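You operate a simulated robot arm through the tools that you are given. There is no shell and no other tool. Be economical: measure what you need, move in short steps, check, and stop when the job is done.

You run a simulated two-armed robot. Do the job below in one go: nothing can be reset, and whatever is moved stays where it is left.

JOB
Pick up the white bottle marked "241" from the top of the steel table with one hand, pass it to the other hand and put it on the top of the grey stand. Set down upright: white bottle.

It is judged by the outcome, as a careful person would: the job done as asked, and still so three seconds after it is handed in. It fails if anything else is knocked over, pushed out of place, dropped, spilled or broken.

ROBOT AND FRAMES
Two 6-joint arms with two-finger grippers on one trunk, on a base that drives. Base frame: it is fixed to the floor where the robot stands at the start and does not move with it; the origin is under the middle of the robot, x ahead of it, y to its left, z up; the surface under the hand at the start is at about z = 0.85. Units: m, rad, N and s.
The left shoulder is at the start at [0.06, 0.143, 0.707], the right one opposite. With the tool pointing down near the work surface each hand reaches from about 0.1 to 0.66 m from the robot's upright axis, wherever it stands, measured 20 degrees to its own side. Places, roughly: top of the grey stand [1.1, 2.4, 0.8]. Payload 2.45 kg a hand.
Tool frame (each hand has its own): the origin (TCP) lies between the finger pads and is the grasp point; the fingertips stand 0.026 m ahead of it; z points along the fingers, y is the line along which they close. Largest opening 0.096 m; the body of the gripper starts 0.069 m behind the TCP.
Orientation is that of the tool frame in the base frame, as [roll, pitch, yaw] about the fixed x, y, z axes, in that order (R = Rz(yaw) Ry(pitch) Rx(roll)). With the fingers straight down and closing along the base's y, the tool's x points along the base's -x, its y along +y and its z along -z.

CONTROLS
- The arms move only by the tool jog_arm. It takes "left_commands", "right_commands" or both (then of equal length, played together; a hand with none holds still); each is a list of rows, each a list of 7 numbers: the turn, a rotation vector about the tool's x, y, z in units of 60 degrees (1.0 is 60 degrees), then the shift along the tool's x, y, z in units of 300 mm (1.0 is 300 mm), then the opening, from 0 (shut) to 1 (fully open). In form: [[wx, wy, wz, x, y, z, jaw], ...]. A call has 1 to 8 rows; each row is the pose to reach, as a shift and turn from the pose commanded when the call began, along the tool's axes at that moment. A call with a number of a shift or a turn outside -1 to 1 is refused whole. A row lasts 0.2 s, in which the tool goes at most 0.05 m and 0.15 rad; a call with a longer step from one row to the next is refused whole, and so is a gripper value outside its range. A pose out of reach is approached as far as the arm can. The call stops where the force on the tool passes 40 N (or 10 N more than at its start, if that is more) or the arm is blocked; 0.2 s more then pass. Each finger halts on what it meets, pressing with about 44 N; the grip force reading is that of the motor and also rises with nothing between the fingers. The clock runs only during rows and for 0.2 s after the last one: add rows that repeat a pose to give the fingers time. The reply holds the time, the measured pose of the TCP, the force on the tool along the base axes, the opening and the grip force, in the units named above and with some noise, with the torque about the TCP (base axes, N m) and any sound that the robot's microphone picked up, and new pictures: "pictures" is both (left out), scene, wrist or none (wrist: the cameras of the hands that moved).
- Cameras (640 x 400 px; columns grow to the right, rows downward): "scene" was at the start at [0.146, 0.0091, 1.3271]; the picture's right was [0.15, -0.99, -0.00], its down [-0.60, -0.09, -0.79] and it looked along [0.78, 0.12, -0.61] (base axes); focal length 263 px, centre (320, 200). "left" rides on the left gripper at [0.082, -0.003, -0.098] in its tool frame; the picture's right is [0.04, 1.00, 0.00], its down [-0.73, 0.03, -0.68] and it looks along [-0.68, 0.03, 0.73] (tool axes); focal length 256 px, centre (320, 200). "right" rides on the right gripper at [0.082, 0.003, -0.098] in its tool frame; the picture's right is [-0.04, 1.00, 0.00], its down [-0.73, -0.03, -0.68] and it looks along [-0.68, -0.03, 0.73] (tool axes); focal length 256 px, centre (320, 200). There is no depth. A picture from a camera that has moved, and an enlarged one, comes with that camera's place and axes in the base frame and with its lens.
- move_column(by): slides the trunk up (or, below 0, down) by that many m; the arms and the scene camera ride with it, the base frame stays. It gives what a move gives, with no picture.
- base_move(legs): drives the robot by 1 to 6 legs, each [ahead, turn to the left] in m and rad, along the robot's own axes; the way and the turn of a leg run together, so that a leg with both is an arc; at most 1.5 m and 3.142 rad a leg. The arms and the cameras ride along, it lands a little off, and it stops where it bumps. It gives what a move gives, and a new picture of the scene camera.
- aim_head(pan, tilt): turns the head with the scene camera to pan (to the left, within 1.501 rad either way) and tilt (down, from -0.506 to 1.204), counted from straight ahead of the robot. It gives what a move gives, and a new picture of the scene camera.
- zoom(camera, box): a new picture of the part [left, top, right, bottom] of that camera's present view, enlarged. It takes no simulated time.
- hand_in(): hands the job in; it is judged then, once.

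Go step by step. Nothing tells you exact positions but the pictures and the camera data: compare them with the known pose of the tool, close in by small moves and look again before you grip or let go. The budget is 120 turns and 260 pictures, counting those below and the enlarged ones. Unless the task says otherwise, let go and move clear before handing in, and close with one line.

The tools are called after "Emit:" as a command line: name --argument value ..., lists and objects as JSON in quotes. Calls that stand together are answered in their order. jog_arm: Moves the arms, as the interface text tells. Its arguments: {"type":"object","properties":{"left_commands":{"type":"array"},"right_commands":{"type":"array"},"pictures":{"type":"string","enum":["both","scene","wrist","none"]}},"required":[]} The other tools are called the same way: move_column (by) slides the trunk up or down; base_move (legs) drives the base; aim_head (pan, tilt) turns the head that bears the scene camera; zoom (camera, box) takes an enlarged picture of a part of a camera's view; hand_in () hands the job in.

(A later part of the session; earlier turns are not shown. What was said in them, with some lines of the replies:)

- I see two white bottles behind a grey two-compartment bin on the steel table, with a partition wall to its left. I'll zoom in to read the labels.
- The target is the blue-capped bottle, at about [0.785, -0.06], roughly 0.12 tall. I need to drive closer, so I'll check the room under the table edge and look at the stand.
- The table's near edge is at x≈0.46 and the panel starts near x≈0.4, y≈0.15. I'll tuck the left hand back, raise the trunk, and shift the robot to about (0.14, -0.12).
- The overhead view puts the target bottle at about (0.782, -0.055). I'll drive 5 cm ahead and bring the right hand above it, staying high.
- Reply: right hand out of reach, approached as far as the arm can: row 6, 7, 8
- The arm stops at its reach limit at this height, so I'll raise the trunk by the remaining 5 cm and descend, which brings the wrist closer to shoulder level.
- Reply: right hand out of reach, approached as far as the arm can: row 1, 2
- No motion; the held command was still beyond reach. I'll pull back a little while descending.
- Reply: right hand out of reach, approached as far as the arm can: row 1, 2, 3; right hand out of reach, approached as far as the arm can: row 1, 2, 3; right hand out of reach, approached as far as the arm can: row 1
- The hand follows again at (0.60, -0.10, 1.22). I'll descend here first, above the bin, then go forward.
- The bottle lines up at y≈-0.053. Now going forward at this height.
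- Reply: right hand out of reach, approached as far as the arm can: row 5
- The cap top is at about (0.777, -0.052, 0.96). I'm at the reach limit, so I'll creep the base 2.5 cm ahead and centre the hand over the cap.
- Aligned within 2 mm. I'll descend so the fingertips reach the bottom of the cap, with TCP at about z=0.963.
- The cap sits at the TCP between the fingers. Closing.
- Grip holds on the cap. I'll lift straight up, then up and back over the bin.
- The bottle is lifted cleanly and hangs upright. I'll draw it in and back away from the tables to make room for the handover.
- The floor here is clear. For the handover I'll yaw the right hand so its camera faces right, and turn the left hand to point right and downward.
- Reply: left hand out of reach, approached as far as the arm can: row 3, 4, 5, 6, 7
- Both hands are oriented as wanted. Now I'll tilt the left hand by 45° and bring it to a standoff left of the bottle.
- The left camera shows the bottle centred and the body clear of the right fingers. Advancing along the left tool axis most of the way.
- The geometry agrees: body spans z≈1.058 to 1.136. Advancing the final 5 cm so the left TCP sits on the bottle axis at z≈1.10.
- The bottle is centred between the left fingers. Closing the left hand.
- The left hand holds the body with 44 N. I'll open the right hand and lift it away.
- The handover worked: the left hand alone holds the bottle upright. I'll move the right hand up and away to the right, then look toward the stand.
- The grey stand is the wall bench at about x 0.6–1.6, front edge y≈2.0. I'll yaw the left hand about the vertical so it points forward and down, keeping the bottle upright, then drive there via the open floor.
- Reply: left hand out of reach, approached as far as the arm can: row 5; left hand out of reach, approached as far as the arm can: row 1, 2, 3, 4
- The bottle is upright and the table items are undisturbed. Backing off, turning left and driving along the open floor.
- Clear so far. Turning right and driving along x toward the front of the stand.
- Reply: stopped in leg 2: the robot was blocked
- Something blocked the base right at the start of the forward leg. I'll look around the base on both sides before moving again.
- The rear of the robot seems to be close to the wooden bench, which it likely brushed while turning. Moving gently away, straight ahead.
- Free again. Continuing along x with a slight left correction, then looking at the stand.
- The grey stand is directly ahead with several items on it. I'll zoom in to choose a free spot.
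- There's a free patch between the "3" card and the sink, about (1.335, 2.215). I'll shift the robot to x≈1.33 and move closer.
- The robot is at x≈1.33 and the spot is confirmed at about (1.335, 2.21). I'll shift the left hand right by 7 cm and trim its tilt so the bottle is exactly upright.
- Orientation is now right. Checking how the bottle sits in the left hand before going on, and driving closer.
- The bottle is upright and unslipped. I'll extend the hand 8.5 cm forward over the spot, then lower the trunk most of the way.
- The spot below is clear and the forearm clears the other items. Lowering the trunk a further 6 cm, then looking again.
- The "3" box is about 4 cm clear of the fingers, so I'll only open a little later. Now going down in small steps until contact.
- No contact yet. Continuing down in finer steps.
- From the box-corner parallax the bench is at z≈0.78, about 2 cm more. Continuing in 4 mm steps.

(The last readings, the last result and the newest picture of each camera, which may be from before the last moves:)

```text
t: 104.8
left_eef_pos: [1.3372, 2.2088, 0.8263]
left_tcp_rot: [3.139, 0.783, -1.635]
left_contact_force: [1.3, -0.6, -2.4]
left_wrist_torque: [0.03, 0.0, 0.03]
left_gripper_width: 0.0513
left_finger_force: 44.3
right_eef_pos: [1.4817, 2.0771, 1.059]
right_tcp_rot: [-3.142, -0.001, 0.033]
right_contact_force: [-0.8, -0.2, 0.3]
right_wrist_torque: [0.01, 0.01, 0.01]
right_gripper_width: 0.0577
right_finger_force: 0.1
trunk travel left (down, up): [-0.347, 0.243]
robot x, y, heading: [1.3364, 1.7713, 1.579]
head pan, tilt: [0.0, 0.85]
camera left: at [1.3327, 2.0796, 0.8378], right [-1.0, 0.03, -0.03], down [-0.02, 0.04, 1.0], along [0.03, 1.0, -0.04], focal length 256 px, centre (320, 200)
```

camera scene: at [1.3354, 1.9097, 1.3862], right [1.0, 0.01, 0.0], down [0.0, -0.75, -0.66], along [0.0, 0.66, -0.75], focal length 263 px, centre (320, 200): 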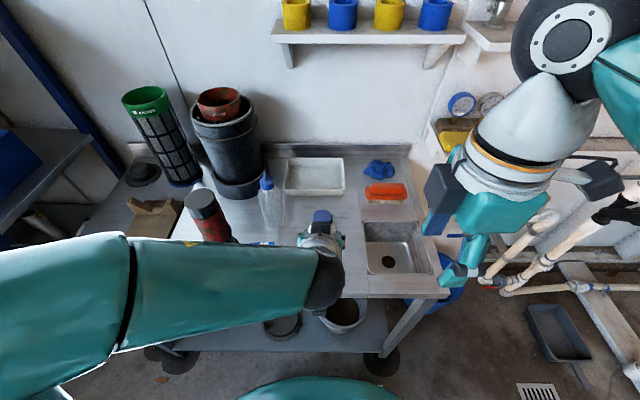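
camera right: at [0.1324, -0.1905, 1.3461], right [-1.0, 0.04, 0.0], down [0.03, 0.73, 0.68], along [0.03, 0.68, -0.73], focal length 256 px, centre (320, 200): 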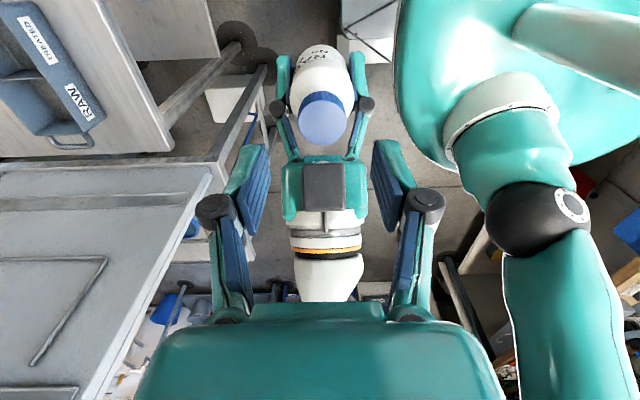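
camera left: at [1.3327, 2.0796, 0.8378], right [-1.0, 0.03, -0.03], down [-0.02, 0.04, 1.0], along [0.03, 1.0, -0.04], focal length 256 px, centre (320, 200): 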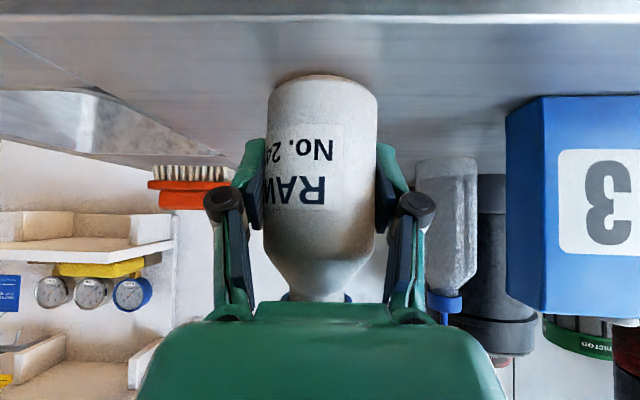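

Nearly there, about 5 mm left. Very fine steps now.

Emit:
jog_arm --left_commands '[[0, 0, 0, 0.0047, 0, 0.0047, 0], [0, 0, 0, 0.0094, 0, 0.0094, 0], [0, 0, 0, 0.0118, 0, 0.0118, 0], [0, 0, 0, 0.0141, 0, 0.0141, 0]]' --pictures "wrist"

```text
t: 105.8
left_eef_pos: [1.3377, 2.2063, 0.8231]
left_tcp_rot: [-3.142, 0.795, -1.632]
left_contact_force: [-2.1, 0.2, 30.3]
left_wrist_torque: [-0.51, 0.05, -0.06]
left_gripper_width: 0.0515
left_finger_force: 43.9
right_eef_pos: [1.4809, 2.0746, 1.0587]
right_tcp_rot: [-3.139, 0.001, 0.032]
right_contact_force: [0.1, -0.4, -0.3]
right_wrist_torque: [0.04, 0.01, -0.02]
right_gripper_width: 0.0575
right_finger_force: 0.0
trunk travel left (down, up): [-0.347, 0.243]
robot x, y, heading: [1.339, 1.7752, 1.574]
head pan, tilt: [0.0, 0.85]
camera left: at [1.3328, 2.0791, 0.8344], right [-1.0, 0.03, -0.03], down [-0.03, 0.03, 1.0], along [0.03, 1.0, -0.03], focal length 256 px, centre (320, 200)
```

left: 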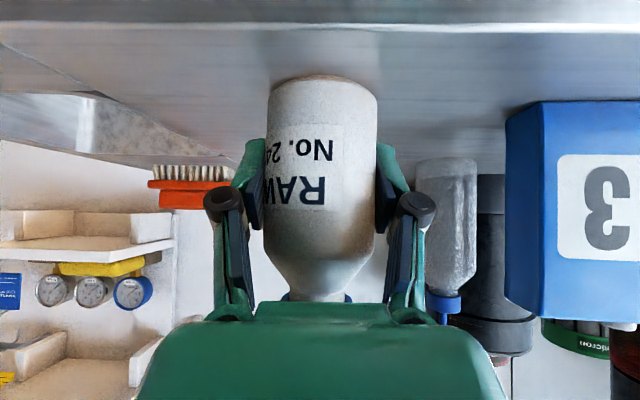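

Contact: 30 N upward at z=0.823. I'll ease the load by 2 mm, then open the fingers slightly.

Emit:
jog_arm --left_commands '[[0, 0, 0, -0.0047, 0, -0.0047, 0], [0, 0, 0, -0.0047, 0, -0.0047, 0]]' --pictures "none"

```text
t: 106.5
left_eef_pos: [1.3375, 2.2064, 0.824]
left_tcp_rot: [3.141, 0.792, -1.631]
left_contact_force: [-0.3, 7.5, 27.5]
left_wrist_torque: [0.45, -0.05, -0.07]
left_gripper_width: 0.0515
left_finger_force: 44.1
right_eef_pos: [1.4811, 2.0768, 1.0589]
right_tcp_rot: [-3.139, 0.0, 0.033]
right_contact_force: [0.4, 0.6, 1.6]
right_wrist_torque: [-0.01, 0.01, -0.01]
right_gripper_width: 0.0576
right_finger_force: 0.1
trunk travel left (down, up): [-0.347, 0.243]
robot x, y, heading: [1.3358, 1.7747, 1.579]
head pan, tilt: [0.0, 0.85]
```

Emit:
jog_arm --left_commands '[[0, 0, 0, -0.003, 0, -0.003, 0], [0, 0, 0, -0.003, 0, -0.003, 0]]' --pictures "none"

```text
t: 107.0
left_eef_pos: [1.338, 2.2063, 0.8242]
left_tcp_rot: [3.139, 0.788, -1.633]
left_contact_force: [0.7, 8.7, 19.1]
left_wrist_torque: [0.87, -0.15, 0.05]
left_gripper_width: 0.0519
left_finger_force: 44.3
right_eef_pos: [1.4811, 2.0761, 1.0597]
right_tcp_rot: [-3.14, 0.0, 0.031]
right_contact_force: [0.1, 0.6, 0.1]
right_wrist_torque: [0.0, 0.0, -0.01]
right_gripper_width: 0.0573
right_finger_force: 0.0
trunk travel left (down, up): [-0.347, 0.243]
robot x, y, heading: [1.3371, 1.7718, 1.575]
head pan, tilt: [0.0, 0.85]
```

Emit:
jog_arm --left_commands '[[0, 0, 0, -0.004, 0, -0.003, 0], [0, 0, 0, -0.004, 0, -0.003, 0]]' --pictures "none"

```text
t: 107.7
left_eef_pos: [1.3369, 2.206, 0.8234]
left_tcp_rot: [3.138, 0.783, -1.633]
left_contact_force: [1.5, 4.3, 8.8]
left_wrist_torque: [0.48, -0.09, 0.0]
left_gripper_width: 0.0516
left_finger_force: 43.5
right_eef_pos: [1.4817, 2.0767, 1.0591]
right_tcp_rot: [-3.141, 0.001, 0.033]
right_contact_force: [0.3, -0.2, -0.4]
right_wrist_torque: [0.02, 0.0, -0.01]
right_gripper_width: 0.0575
right_finger_force: 0.1
trunk travel left (down, up): [-0.347, 0.243]
robot x, y, heading: [1.3318, 1.7736, 1.574]
head pan, tilt: [0.0, 0.85]
```

Load is light now and the bottle stands on the bench. Opening the fingers a little.

Emit:
jog_arm --left_commands '[[0, 0, 0, 0, 0, 0, 0.58], [0, 0, 0, 0, 0, 0, 0.64], [0, 0, 0, 0, 0, 0, 0.7], [0, 0, 0, 0, 0, 0, 0.7]]' --pictures "wrist"

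```text
t: 108.7
left_eef_pos: [1.3376, 2.2069, 0.8257]
left_tcp_rot: [3.14, 0.783, -1.633]
left_contact_force: [-0.1, -0.2, 0.2]
left_wrist_torque: [-0.01, 0.01, 0.0]
left_gripper_width: 0.0671
left_finger_force: 0.1
right_eef_pos: [1.4818, 2.0774, 1.0598]
right_tcp_rot: [3.14, 0.001, 0.032]
right_contact_force: [-0.4, -0.1, 0.6]
right_wrist_torque: [-0.01, 0.0, 0.0]
right_gripper_width: 0.0576
right_finger_force: 0.0
trunk travel left (down, up): [-0.347, 0.243]
robot x, y, heading: [1.3373, 1.7751, 1.578]
head pan, tilt: [0.0, 0.85]
camera left: at [1.3326, 2.0788, 0.8364], right [-1.0, 0.03, -0.03], down [-0.03, 0.04, 1.0], along [0.03, 1.0, -0.04], focal length 256 px, centre (320, 200)
```

left: 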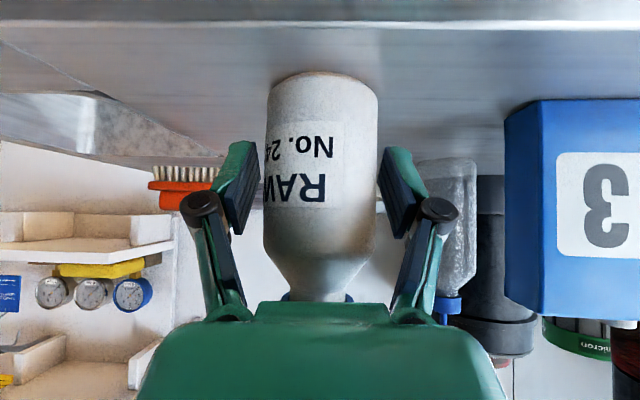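

Released; the bottle stands free. Withdrawing straight back along the tool axis.

Emit:
jog_arm --left_commands '[[0, 0, 0, 0, 0, -0.05, 0.7], [0, 0, 0, 0, 0, -0.12, 0.7], [0, 0, 0, 0, 0, -0.22, 0.7], [0, 0, 0, 0, 0, -0.34, 0.7], [0, 0, 0, 0, 0, -0.46, 0.7]]'

```text
t: 109.9
left_eef_pos: [1.2844, 2.1419, 0.8985]
left_tcp_rot: [3.11, 0.711, -1.489]
left_contact_force: [0.2, -0.1, -0.2]
left_wrist_torque: [-0.01, 0.0, 0.04]
left_gripper_width: 0.067
left_finger_force: 0.0
right_eef_pos: [1.4822, 2.0769, 1.0612]
right_tcp_rot: [3.141, 0.0, 0.031]
right_contact_force: [-0.5, 0.2, -0.3]
right_wrist_torque: [0.01, -0.02, 0.02]
right_gripper_width: 0.0575
right_finger_force: 0.2
trunk travel left (down, up): [-0.347, 0.243]
robot x, y, heading: [1.3349, 1.7765, 1.579]
head pan, tilt: [0.0, 0.85]
stopped in row 5 (left hand): the arm was blocked; the commanded pose is now the measured one
camera scene: at [1.3357, 1.9099, 1.3273], right [1.0, 0.01, 0.0], down [0.0, -0.75, -0.66], along [0.0, 0.66, -0.75], focal length 263 px, centre (320, 200)
camera left: at [1.301, 2.018, 0.9203], right [-0.99, -0.13, 0.0], down [-0.02, 0.11, 0.99], along [-0.13, 0.99, -0.11], focal length 256 px, centre (320, 200)
```

scene: 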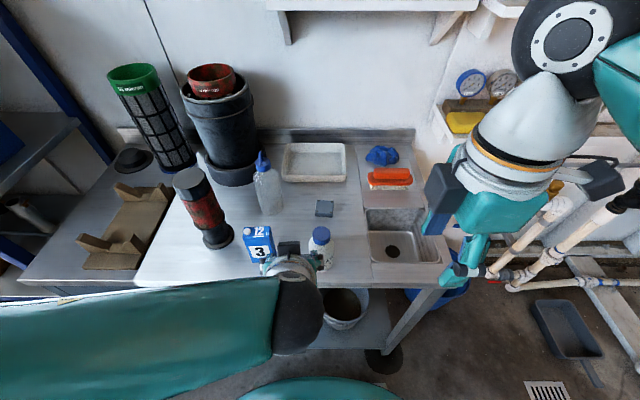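
left: 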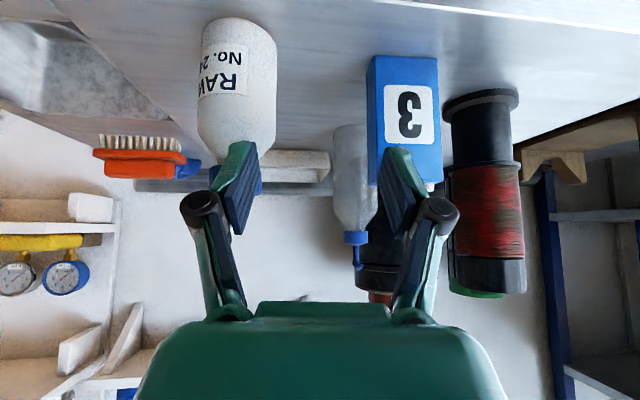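

The arm hit a limit and drifted sideways, but the bottle and box still stand untouched. I'll raise the whole trunk straight up to clear them.

Emit:
move_column --by 0.2

Emit:
aim_head --pan 0.0 --tilt 0.8

```text
t: 112.1
left_eef_pos: [1.285, 2.1435, 1.0993]
left_tcp_rot: [3.111, 0.713, -1.49]
left_contact_force: [-1.0, 0.8, 0.1]
left_wrist_torque: [0.01, -0.02, -0.02]
left_gripper_width: 0.0672
left_finger_force: 0.1
right_eef_pos: [1.4819, 2.0768, 1.2605]
right_tcp_rot: [-3.141, 0.0, 0.034]
right_contact_force: [0.0, 0.2, -0.2]
right_wrist_torque: [0.02, 0.0, -0.01]
right_gripper_width: 0.0576
right_finger_force: 0.1
trunk travel left (down, up): [-0.547, 0.043]
robot x, y, heading: [1.3353, 1.7765, 1.574]
head pan, tilt: [0.0, 0.85]
```

```text
t: 112.7
left_eef_pos: [1.2858, 2.1424, 1.0997]
left_tcp_rot: [3.112, 0.714, -1.49]
left_contact_force: [0.2, -0.4, 0.5]
left_wrist_torque: [0.0, -0.01, -0.01]
left_gripper_width: 0.0672
left_finger_force: 0.1
right_eef_pos: [1.4819, 2.0759, 1.2615]
right_tcp_rot: [3.141, 0.001, 0.034]
right_contact_force: [0.4, -0.6, -0.5]
right_wrist_torque: [0.0, 0.04, 0.01]
right_gripper_width: 0.0576
right_finger_force: 0.1
trunk travel left (down, up): [-0.547, 0.043]
robot x, y, heading: [1.3366, 1.7765, 1.576]
head pan, tilt: [0.0, 0.799]
camera scene: at [1.3353, 1.912, 1.5302], right [1.0, 0.01, 0.0], down [0.0, -0.72, -0.7], along [0.0, 0.7, -0.72], focal length 263 px, centre (320, 200)
```

scene: 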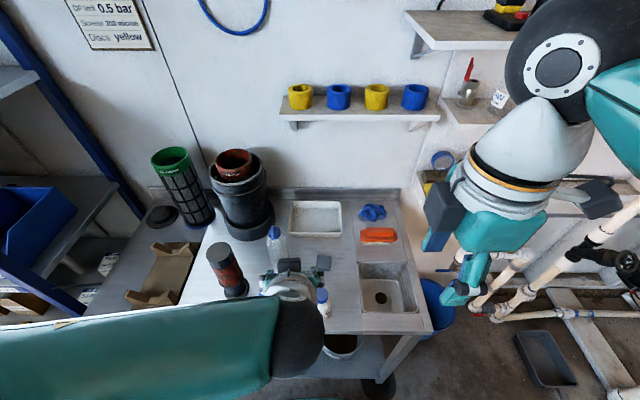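

Everything is above the items now. Backing the base straight away for a final check.

Emit:
base_move --legs '[[-0.3, 0]]'

Emit:
zoom --camera "scene" --box '[140, 120, 440, 310]'

```text
t: 114.8
left_eef_pos: [1.2851, 1.8471, 1.0992]
left_tcp_rot: [3.111, 0.714, -1.483]
left_contact_force: [0.4, -0.7, -0.1]
left_wrist_torque: [0.03, 0.01, 0.0]
left_gripper_width: 0.0674
left_finger_force: 0.0
right_eef_pos: [1.4829, 1.7816, 1.2606]
right_tcp_rot: [-3.138, 0.001, 0.04]
right_contact_force: [-0.2, 0.3, 0.7]
right_wrist_torque: [0.03, -0.01, 0.0]
right_gripper_width: 0.0575
right_finger_force: 0.0
trunk travel left (down, up): [-0.547, 0.043]
robot x, y, heading: [1.3391, 1.4757, 1.585]
head pan, tilt: [0.0, 0.799]
camera scene: at [1.3361, 1.6165, 1.5304], right [1.0, 0.02, 0.0], down [0.01, -0.72, -0.7], along [-0.01, 0.7, -0.72], focal length 263 px, centre (320, 200)
```

scene: 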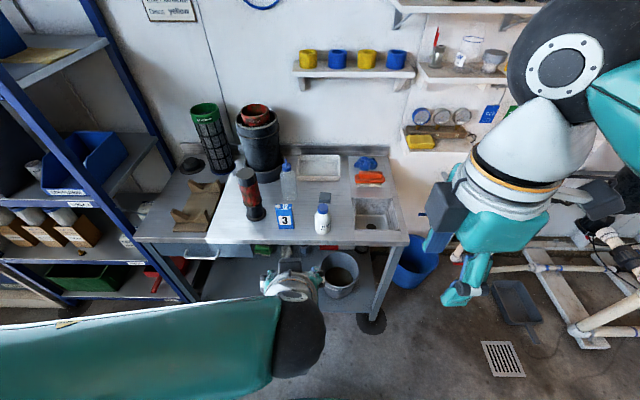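

```text
2.11 times, centred on (290, 215) of scene
camera zoom: at [1.3361, 1.6165, 1.5304], right [1.0, 0.02, 0.0], down [0.01, -0.72, -0.7], along [-0.01, 0.7, -0.72], focal length 553 px, centre (383, 168)
```

zoom: 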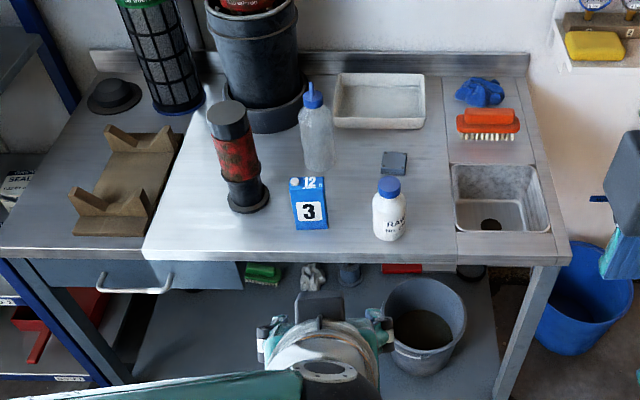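

The 241 bottle stands upright on the grey stand, the other items on it look undisturbed, and both hands are clear. Handing in.

Emit:
hand_in

```text
The job is handed in.
```

The white bottle "241" was picked up with the right hand, passed to the left and set upright on the grey stand. The base was blocked once beside the wooden bench and may have brushed it, but I saw nothing knocked over or out of place.
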